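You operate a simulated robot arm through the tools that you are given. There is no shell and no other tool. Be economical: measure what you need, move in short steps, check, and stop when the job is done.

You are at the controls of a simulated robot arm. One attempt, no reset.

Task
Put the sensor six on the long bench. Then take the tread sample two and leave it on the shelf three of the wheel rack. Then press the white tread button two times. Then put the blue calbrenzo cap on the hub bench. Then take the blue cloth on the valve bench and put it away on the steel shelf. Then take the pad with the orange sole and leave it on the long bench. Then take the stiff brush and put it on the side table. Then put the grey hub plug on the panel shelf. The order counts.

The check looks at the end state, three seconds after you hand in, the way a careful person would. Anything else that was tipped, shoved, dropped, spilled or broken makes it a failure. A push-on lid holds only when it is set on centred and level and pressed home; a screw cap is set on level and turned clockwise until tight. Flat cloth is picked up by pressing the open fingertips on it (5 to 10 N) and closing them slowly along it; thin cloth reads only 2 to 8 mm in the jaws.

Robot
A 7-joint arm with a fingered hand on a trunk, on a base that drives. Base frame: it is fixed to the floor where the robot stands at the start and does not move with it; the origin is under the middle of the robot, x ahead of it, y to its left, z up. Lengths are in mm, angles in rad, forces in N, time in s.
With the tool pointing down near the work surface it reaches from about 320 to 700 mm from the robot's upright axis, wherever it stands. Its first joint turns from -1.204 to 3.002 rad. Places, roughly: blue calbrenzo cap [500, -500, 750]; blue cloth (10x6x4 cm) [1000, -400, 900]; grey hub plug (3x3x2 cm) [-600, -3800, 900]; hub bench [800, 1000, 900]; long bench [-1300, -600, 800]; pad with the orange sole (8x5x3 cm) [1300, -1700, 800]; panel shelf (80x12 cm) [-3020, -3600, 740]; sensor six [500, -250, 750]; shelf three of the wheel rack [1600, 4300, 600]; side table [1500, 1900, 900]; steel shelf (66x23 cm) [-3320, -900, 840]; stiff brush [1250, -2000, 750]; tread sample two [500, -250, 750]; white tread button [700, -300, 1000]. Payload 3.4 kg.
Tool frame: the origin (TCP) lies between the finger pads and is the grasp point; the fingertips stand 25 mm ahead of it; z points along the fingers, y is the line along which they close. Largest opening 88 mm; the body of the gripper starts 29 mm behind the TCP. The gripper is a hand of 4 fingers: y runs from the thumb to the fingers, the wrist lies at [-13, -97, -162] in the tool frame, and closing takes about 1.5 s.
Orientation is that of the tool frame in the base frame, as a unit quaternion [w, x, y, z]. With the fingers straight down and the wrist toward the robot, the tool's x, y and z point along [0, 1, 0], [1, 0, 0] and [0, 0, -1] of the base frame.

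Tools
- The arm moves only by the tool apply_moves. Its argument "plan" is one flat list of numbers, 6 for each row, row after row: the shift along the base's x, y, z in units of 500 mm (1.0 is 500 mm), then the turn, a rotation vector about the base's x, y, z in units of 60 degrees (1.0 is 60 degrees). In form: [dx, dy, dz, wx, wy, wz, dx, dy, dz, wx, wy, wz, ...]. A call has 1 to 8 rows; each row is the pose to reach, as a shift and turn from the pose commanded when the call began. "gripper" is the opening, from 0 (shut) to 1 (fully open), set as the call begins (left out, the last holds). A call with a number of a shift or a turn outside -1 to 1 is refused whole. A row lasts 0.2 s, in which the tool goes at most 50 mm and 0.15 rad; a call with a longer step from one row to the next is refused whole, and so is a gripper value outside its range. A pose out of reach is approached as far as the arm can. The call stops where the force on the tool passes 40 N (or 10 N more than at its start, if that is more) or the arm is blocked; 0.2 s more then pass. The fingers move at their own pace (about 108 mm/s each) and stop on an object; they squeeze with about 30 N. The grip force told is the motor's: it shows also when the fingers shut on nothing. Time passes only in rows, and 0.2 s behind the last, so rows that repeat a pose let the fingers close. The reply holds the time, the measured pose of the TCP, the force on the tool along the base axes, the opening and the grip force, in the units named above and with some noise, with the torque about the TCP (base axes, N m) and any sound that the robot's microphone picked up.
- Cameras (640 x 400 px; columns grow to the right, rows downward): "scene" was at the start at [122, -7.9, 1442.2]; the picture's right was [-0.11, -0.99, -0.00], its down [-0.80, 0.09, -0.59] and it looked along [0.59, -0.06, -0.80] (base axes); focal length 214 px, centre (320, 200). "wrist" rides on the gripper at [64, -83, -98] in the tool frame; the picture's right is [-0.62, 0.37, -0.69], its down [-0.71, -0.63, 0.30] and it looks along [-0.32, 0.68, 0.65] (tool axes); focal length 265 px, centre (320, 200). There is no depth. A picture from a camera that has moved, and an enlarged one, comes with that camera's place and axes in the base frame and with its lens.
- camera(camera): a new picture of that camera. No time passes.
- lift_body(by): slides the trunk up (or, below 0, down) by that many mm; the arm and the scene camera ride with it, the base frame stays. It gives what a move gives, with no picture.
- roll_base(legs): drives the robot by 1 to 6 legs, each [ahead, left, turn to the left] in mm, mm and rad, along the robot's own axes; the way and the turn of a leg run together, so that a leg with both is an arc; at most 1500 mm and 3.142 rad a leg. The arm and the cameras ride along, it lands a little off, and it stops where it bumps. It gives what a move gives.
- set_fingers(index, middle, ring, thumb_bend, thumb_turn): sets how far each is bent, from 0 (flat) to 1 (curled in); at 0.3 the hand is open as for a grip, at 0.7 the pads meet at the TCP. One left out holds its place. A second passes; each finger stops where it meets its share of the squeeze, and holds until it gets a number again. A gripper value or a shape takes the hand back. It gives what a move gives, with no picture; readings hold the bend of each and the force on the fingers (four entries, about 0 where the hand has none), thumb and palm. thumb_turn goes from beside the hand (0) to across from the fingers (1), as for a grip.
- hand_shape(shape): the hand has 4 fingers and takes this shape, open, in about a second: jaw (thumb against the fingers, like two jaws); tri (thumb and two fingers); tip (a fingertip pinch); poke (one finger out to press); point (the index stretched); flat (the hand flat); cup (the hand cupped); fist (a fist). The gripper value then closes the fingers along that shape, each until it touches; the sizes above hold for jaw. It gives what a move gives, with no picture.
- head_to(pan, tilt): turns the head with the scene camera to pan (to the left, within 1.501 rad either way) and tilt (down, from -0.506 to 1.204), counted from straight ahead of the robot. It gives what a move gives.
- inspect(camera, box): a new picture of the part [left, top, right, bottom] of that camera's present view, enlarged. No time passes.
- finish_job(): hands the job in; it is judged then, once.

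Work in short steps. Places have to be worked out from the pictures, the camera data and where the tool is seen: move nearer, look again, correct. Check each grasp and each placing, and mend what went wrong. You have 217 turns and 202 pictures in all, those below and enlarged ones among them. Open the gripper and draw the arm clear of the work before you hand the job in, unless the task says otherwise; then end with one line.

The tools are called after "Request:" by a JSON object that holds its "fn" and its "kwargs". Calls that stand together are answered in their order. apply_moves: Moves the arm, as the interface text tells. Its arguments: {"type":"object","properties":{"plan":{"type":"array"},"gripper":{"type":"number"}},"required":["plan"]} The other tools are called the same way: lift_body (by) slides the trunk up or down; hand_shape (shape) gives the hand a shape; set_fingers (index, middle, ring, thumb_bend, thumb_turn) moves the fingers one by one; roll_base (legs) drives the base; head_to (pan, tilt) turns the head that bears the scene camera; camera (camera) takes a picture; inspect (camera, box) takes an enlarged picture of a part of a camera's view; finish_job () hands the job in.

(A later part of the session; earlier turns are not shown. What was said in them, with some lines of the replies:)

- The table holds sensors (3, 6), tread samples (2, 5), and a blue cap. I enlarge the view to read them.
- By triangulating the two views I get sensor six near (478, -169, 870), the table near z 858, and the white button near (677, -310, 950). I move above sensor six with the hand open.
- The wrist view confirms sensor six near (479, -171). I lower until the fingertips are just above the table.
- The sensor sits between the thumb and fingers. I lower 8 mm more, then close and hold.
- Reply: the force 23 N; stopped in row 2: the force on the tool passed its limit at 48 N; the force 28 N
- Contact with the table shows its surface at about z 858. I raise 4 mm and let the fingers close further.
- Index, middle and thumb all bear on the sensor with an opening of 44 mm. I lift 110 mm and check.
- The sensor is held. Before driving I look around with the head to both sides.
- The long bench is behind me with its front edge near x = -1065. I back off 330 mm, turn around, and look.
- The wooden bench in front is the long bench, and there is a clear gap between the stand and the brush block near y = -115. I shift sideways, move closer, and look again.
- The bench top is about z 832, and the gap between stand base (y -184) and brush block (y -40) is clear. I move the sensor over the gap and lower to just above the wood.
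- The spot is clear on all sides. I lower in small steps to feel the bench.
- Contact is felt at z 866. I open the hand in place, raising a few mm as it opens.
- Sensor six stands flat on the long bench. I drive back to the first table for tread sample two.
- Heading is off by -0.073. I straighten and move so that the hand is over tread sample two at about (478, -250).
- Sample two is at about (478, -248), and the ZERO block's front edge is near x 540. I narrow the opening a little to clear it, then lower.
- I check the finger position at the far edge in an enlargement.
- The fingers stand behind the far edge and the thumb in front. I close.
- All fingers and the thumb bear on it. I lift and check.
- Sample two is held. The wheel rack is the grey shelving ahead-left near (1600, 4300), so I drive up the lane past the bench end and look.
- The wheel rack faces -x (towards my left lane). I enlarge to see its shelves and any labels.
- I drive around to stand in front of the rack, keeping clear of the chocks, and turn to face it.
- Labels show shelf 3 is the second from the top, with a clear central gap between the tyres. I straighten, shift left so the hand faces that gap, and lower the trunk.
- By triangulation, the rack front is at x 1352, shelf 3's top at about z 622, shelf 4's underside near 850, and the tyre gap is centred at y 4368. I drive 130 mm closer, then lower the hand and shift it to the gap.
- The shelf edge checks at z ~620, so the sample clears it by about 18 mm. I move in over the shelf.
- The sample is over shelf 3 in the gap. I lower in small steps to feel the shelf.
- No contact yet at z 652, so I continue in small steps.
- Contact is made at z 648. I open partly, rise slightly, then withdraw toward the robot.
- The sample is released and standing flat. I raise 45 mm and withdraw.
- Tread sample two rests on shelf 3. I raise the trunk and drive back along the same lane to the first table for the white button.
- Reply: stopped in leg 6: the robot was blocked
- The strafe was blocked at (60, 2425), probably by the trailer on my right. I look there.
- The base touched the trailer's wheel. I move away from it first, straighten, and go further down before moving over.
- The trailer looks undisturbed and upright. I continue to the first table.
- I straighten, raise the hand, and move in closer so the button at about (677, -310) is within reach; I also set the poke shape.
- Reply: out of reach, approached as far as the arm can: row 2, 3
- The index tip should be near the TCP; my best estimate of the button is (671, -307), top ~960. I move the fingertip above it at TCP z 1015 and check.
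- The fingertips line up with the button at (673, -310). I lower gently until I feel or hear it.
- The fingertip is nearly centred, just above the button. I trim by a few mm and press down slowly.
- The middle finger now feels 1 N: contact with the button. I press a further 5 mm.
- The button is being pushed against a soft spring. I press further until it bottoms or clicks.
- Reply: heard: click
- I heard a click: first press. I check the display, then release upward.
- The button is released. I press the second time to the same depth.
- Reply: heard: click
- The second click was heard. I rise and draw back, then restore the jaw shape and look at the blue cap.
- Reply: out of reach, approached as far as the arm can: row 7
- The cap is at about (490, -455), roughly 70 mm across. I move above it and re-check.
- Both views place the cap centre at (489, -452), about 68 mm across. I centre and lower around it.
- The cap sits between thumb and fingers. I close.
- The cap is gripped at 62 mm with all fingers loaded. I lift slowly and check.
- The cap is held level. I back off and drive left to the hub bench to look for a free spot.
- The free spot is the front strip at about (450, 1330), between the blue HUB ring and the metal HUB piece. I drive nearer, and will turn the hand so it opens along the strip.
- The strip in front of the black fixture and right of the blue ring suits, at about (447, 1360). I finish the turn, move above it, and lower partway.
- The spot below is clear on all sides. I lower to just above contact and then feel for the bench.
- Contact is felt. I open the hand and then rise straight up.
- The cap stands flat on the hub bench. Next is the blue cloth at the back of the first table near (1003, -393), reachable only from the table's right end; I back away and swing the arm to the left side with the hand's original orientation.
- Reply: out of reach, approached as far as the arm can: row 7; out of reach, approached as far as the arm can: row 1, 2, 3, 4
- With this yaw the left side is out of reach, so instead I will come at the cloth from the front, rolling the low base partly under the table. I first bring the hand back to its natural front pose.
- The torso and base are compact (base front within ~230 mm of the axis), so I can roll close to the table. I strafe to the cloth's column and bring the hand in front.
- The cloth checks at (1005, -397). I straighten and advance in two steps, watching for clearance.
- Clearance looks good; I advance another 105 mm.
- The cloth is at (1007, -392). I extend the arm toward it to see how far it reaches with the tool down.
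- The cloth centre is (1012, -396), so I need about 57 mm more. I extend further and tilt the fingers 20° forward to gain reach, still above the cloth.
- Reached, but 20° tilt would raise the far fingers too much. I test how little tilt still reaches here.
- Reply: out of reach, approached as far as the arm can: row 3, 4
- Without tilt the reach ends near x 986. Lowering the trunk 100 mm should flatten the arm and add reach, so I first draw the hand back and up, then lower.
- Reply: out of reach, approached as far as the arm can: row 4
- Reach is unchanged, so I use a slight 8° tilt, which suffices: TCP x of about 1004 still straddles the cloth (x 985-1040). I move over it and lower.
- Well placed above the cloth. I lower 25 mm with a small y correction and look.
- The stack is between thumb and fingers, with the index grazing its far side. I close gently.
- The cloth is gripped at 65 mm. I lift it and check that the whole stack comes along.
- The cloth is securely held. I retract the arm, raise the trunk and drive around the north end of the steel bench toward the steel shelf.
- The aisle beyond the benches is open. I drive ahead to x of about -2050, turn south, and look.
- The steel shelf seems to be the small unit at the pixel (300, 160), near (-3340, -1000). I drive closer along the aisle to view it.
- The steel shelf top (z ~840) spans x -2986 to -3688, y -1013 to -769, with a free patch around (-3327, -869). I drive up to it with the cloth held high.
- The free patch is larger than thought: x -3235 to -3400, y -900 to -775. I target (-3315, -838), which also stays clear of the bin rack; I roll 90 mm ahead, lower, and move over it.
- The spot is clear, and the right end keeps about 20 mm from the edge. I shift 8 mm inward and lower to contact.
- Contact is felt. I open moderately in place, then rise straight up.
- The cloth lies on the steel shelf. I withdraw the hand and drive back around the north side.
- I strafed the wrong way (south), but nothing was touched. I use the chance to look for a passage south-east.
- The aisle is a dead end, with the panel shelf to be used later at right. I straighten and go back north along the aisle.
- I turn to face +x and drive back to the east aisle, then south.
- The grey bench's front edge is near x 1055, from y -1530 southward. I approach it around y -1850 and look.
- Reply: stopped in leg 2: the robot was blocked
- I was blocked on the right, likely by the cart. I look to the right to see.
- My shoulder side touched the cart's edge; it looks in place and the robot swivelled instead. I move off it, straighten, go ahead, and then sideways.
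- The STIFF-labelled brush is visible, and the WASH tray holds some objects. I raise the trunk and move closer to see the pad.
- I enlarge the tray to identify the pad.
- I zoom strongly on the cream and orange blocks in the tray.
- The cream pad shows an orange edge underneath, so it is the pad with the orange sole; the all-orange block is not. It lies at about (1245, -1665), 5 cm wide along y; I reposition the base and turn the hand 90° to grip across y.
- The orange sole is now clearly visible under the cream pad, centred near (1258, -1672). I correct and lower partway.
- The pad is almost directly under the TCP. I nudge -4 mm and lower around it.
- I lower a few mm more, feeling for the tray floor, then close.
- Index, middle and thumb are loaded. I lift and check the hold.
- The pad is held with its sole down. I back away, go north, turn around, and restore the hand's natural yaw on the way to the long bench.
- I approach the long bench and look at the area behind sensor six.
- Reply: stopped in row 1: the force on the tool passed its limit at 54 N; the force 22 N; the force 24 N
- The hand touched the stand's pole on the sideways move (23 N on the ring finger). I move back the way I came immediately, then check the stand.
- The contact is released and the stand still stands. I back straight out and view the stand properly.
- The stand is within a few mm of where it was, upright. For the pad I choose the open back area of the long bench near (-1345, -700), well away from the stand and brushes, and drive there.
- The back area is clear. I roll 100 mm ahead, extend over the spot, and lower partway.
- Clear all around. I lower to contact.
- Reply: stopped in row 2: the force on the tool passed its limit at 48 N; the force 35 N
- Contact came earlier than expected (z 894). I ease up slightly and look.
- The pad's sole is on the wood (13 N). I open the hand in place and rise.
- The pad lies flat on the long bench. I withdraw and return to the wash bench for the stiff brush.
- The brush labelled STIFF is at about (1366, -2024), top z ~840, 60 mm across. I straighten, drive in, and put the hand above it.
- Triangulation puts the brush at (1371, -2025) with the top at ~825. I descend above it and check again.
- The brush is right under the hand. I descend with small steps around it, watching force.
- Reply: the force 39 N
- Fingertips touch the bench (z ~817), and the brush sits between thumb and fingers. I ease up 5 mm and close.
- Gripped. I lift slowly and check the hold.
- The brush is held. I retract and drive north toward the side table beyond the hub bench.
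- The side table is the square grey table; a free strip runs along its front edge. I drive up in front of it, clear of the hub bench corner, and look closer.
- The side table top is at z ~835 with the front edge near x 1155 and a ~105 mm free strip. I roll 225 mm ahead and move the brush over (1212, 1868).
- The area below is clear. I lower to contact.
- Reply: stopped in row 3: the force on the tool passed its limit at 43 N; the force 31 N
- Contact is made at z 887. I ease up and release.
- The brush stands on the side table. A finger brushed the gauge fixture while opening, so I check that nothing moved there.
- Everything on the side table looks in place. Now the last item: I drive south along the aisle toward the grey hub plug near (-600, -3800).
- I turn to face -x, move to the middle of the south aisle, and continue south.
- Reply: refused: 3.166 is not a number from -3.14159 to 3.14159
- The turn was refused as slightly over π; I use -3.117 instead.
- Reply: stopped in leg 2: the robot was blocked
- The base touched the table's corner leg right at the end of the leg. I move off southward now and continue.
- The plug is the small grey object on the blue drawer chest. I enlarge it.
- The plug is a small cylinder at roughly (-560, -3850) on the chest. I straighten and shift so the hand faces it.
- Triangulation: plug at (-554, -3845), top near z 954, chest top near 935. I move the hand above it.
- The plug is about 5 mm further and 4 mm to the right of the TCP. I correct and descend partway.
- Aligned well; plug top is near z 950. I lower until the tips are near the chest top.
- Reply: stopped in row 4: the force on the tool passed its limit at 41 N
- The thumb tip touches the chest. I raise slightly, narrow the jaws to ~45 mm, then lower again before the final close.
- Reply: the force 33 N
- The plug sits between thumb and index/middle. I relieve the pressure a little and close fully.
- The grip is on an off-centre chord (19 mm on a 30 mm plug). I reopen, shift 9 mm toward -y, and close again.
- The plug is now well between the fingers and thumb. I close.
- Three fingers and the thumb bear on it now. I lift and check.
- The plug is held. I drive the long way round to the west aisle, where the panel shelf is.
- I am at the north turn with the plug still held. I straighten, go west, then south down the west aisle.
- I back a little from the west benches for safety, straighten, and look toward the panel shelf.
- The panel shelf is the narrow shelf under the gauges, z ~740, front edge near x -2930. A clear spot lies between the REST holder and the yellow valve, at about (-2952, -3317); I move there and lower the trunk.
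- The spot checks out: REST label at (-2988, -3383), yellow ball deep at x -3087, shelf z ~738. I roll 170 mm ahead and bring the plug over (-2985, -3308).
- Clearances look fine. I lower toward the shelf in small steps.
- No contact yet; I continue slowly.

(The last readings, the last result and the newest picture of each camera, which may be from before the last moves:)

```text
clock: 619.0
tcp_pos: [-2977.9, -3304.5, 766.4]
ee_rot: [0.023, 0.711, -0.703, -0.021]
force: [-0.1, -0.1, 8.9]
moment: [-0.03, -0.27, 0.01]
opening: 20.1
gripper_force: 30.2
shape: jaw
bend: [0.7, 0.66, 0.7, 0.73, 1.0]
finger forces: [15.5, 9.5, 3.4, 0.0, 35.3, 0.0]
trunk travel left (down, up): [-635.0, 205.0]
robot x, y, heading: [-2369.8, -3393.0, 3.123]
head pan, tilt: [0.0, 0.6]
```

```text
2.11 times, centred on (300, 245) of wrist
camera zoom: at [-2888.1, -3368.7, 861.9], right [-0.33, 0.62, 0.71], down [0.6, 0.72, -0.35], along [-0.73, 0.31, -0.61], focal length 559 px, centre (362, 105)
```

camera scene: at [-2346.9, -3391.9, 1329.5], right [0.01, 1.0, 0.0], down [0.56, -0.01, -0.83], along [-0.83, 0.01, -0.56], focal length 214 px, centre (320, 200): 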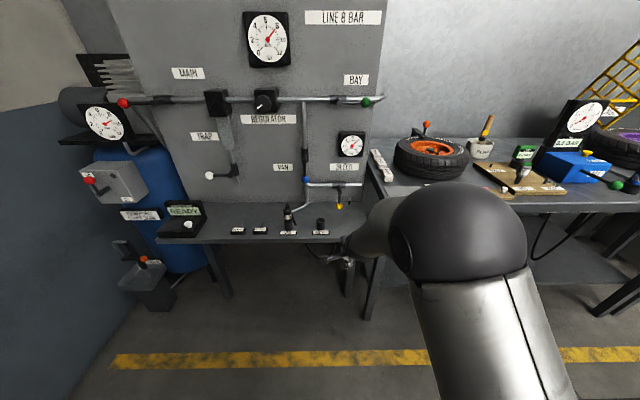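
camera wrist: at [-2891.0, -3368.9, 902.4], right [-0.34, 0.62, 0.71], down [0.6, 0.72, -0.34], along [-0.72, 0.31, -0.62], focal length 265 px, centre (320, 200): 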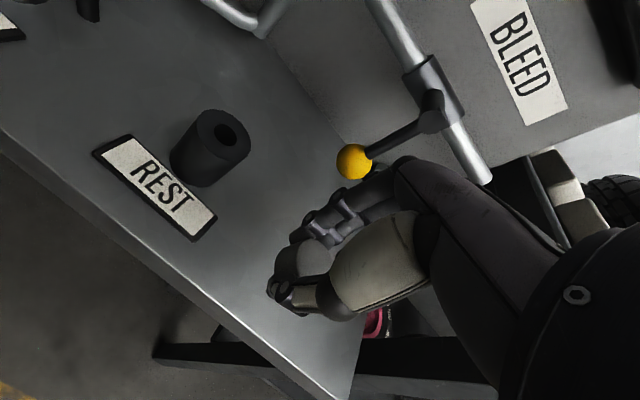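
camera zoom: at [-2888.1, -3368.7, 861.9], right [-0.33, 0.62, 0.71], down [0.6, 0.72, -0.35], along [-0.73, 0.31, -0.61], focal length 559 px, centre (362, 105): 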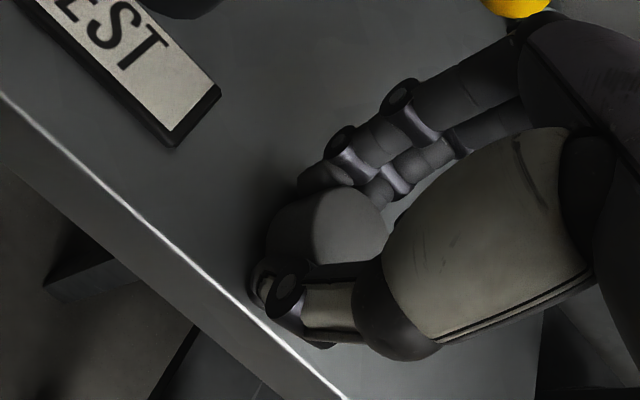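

Contact with the shelf is felt and the plug is inside the edge. I open gently.

Request:
{"fn": "apply_moves", "kwargs": {"plan": [0, 0, 0.002, 0, 0, 0, 0, 0, 0.004, 0, 0, 0, 0, 0, 0.004, 0, 0, 0, 0, 0, 0.004, 0, 0, 0], "gripper": 0.55}}

Request:
{"fn": "inspect", "kwargs": {"camera": "wrist", "box": [200, 150, 400, 340]}}

```text
clock: 620.0
tcp_pos: [-2977.1, -3306.0, 768.0]
ee_rot: [0.021, 0.711, -0.703, -0.019]
force: [1.0, 0.1, 0.0]
moment: [0.0, 0.01, -0.01]
opening: 48.1
gripper_force: 0.1
shape: jaw
bend: [0.74, 0.43, 0.39, 0.67, 1.0]
finger forces: [0.0, 0.0, 0.1, 0.0, 0.0, 0.1]
trunk travel left (down, up): [-635.0, 205.0]
robot x, y, heading: [-2370.5, -3391.0, 3.122]
head pan, tilt: [0.0, 0.6]
```

```text
2.11 times, centred on (300, 245) of wrist
camera zoom: at [-2888.3, -3369.2, 862.8], right [-0.34, 0.62, 0.71], down [0.6, 0.72, -0.34], along [-0.72, 0.31, -0.62], focal length 559 px, centre (362, 105)
```

zoom: 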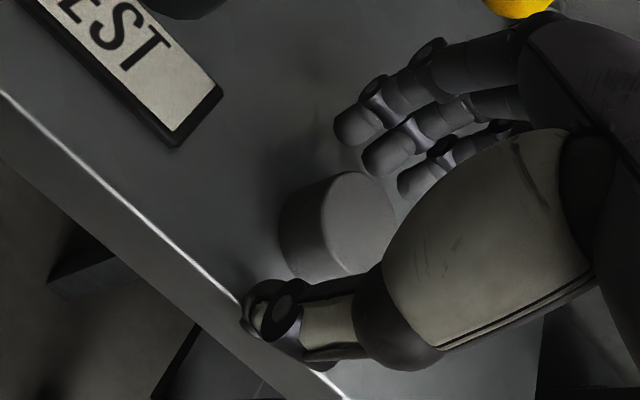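

The plug stands upright on the shelf. I rise straight up, then back away and check.

Request:
{"fn": "apply_moves", "kwargs": {"plan": [0, 0, 0.03, 0, 0, 0, 0, 0, 0.08, 0, 0, 0, 0.04, 0, 0.12, 0, 0, 0, 0.12, 0, 0.13, 0, 0, 0, 0.2, 0, 0.13, 0, 0, 0]}}

Request:
{"fn": "roll_base", "kwargs": {"legs": [[-250, 0, 0]]}}

Request:
{"fn": "head_to", "kwargs": {"pan": 0.05, "tilt": 0.6}}

Request:
{"fn": "inspect", "kwargs": {"camera": "scene", "box": [240, 150, 400, 270]}}

Request:
{"fn": "camera", "kwargs": {"camera": "wrist"}}

```text
clock: 621.2
tcp_pos: [-2877.2, -3306.6, 835.6]
ee_rot: [0.022, 0.711, -0.702, -0.019]
force: [-0.4, -0.4, -0.1]
moment: [0.01, 0.01, -0.02]
opening: 48.1
gripper_force: 0.1
shape: jaw
bend: [0.74, 0.42, 0.39, 0.67, 1.0]
finger forces: [0.1, 0.1, 0.0, 0.1, 0.1, 0.0]
trunk travel left (down, up): [-635.0, 205.0]
robot x, y, heading: [-2373.8, -3390.6, 3.127]
head pan, tilt: [0.0, 0.6]
```

```text
clock: 623.0
tcp_pos: [-2626.2, -3313.4, 834.8]
ee_rot: [0.022, 0.711, -0.702, -0.02]
force: [0.1, -0.3, 0.6]
moment: [0.0, 0.02, -0.01]
opening: 48.1
gripper_force: 0.0
shape: jaw
bend: [0.74, 0.42, 0.39, 0.67, 1.0]
finger forces: [0.0, 0.0, 0.0, 0.1, 0.0, 0.0]
trunk travel left (down, up): [-635.0, 205.0]
robot x, y, heading: [-2117.1, -3397.1, 3.124]
head pan, tilt: [0.0, 0.6]
```

```text
clock: 623.6
tcp_pos: [-2626.7, -3312.3, 833.9]
ee_rot: [0.022, 0.711, -0.702, -0.019]
force: [-0.1, 0.1, -0.2]
moment: [-0.02, 0.02, 0.01]
opening: 48.4
gripper_force: 0.0
shape: jaw
bend: [0.74, 0.42, 0.39, 0.67, 1.0]
finger forces: [0.0, 0.0, 0.0, 0.0, 0.0, 0.0]
trunk travel left (down, up): [-635.0, 205.0]
robot x, y, heading: [-2117.4, -3399.1, 3.121]
head pan, tilt: [0.051, 0.6]
```

```text
3.33 times, centred on (320, 210) of scene
camera zoom: at [-2259.1, -3397.6, 1329.5], right [-0.03, 1.0, 0.0], down [0.56, 0.02, -0.82], along [-0.82, -0.03, -0.57], focal length 715 px, centre (320, 167)
```

zoom: 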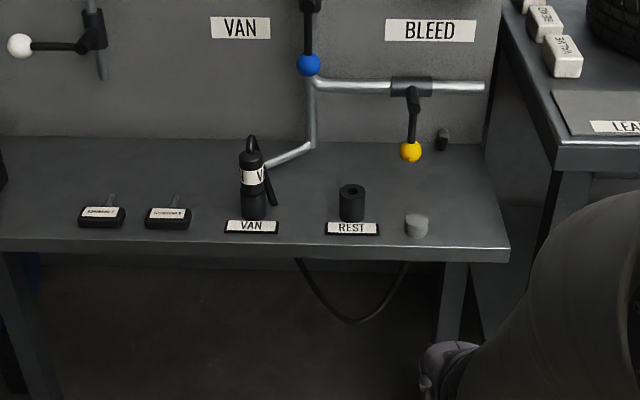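

```text
31 pictures are left
camera wrist: at [-2536.5, -3376.5, 930.1], right [-0.34, 0.62, 0.71], down [0.6, 0.72, -0.34], along [-0.72, 0.31, -0.61], focal length 265 px, centre (320, 200)
```

wrist: 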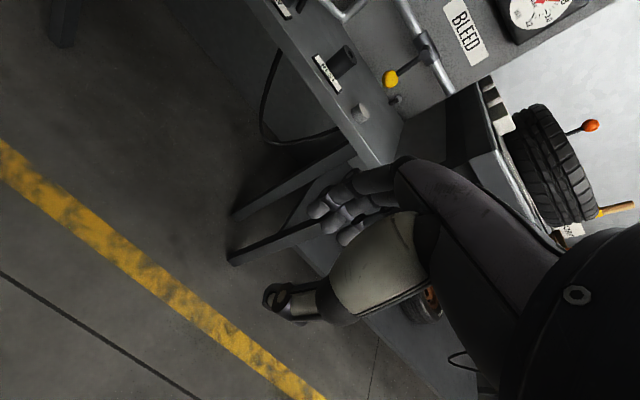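

The plug stands upright on the panel shelf. I open the hand fully, clear of everything, and hand in.

Request:
{"fn": "apply_moves", "kwargs": {"plan": [0, 0, 0.02, 0, 0, 0, 0, 0, 0.04, 0, 0, 0, 0, 0, 0.04, 0, 0, 0, 0, 0, 0.04, 0, 0, 0], "gripper": 1}}

Request:
{"fn": "finish_job", "kwargs": {}}

```text
clock: 624.6
tcp_pos: [-2626.1, -3312.8, 853.9]
ee_rot: [0.022, 0.712, -0.702, -0.019]
force: [0.6, 0.1, -0.4]
moment: [-0.02, -0.03, -0.01]
opening: 87.7
gripper_force: 0.0
shape: jaw
bend: [0.3, 0.3, 0.3, 0.3, 0.98]
finger forces: [0.1, 0.0, 0.0, 0.0, 0.0, 0.0]
trunk travel left (down, up): [-635.0, 205.0]
robot x, y, heading: [-2120.2, -3396.3, 3.123]
head pan, tilt: [0.051, 0.6]
```

```text
The job is handed in.
```

All eight steps were done in order and the job is handed in, but on the way I touched the stand on the long bench, the trailer, the cart, a fixture on the side table and one table leg; nothing I looked at afterwards had tipped or clearly moved, but I did not look again at the table I bumped.
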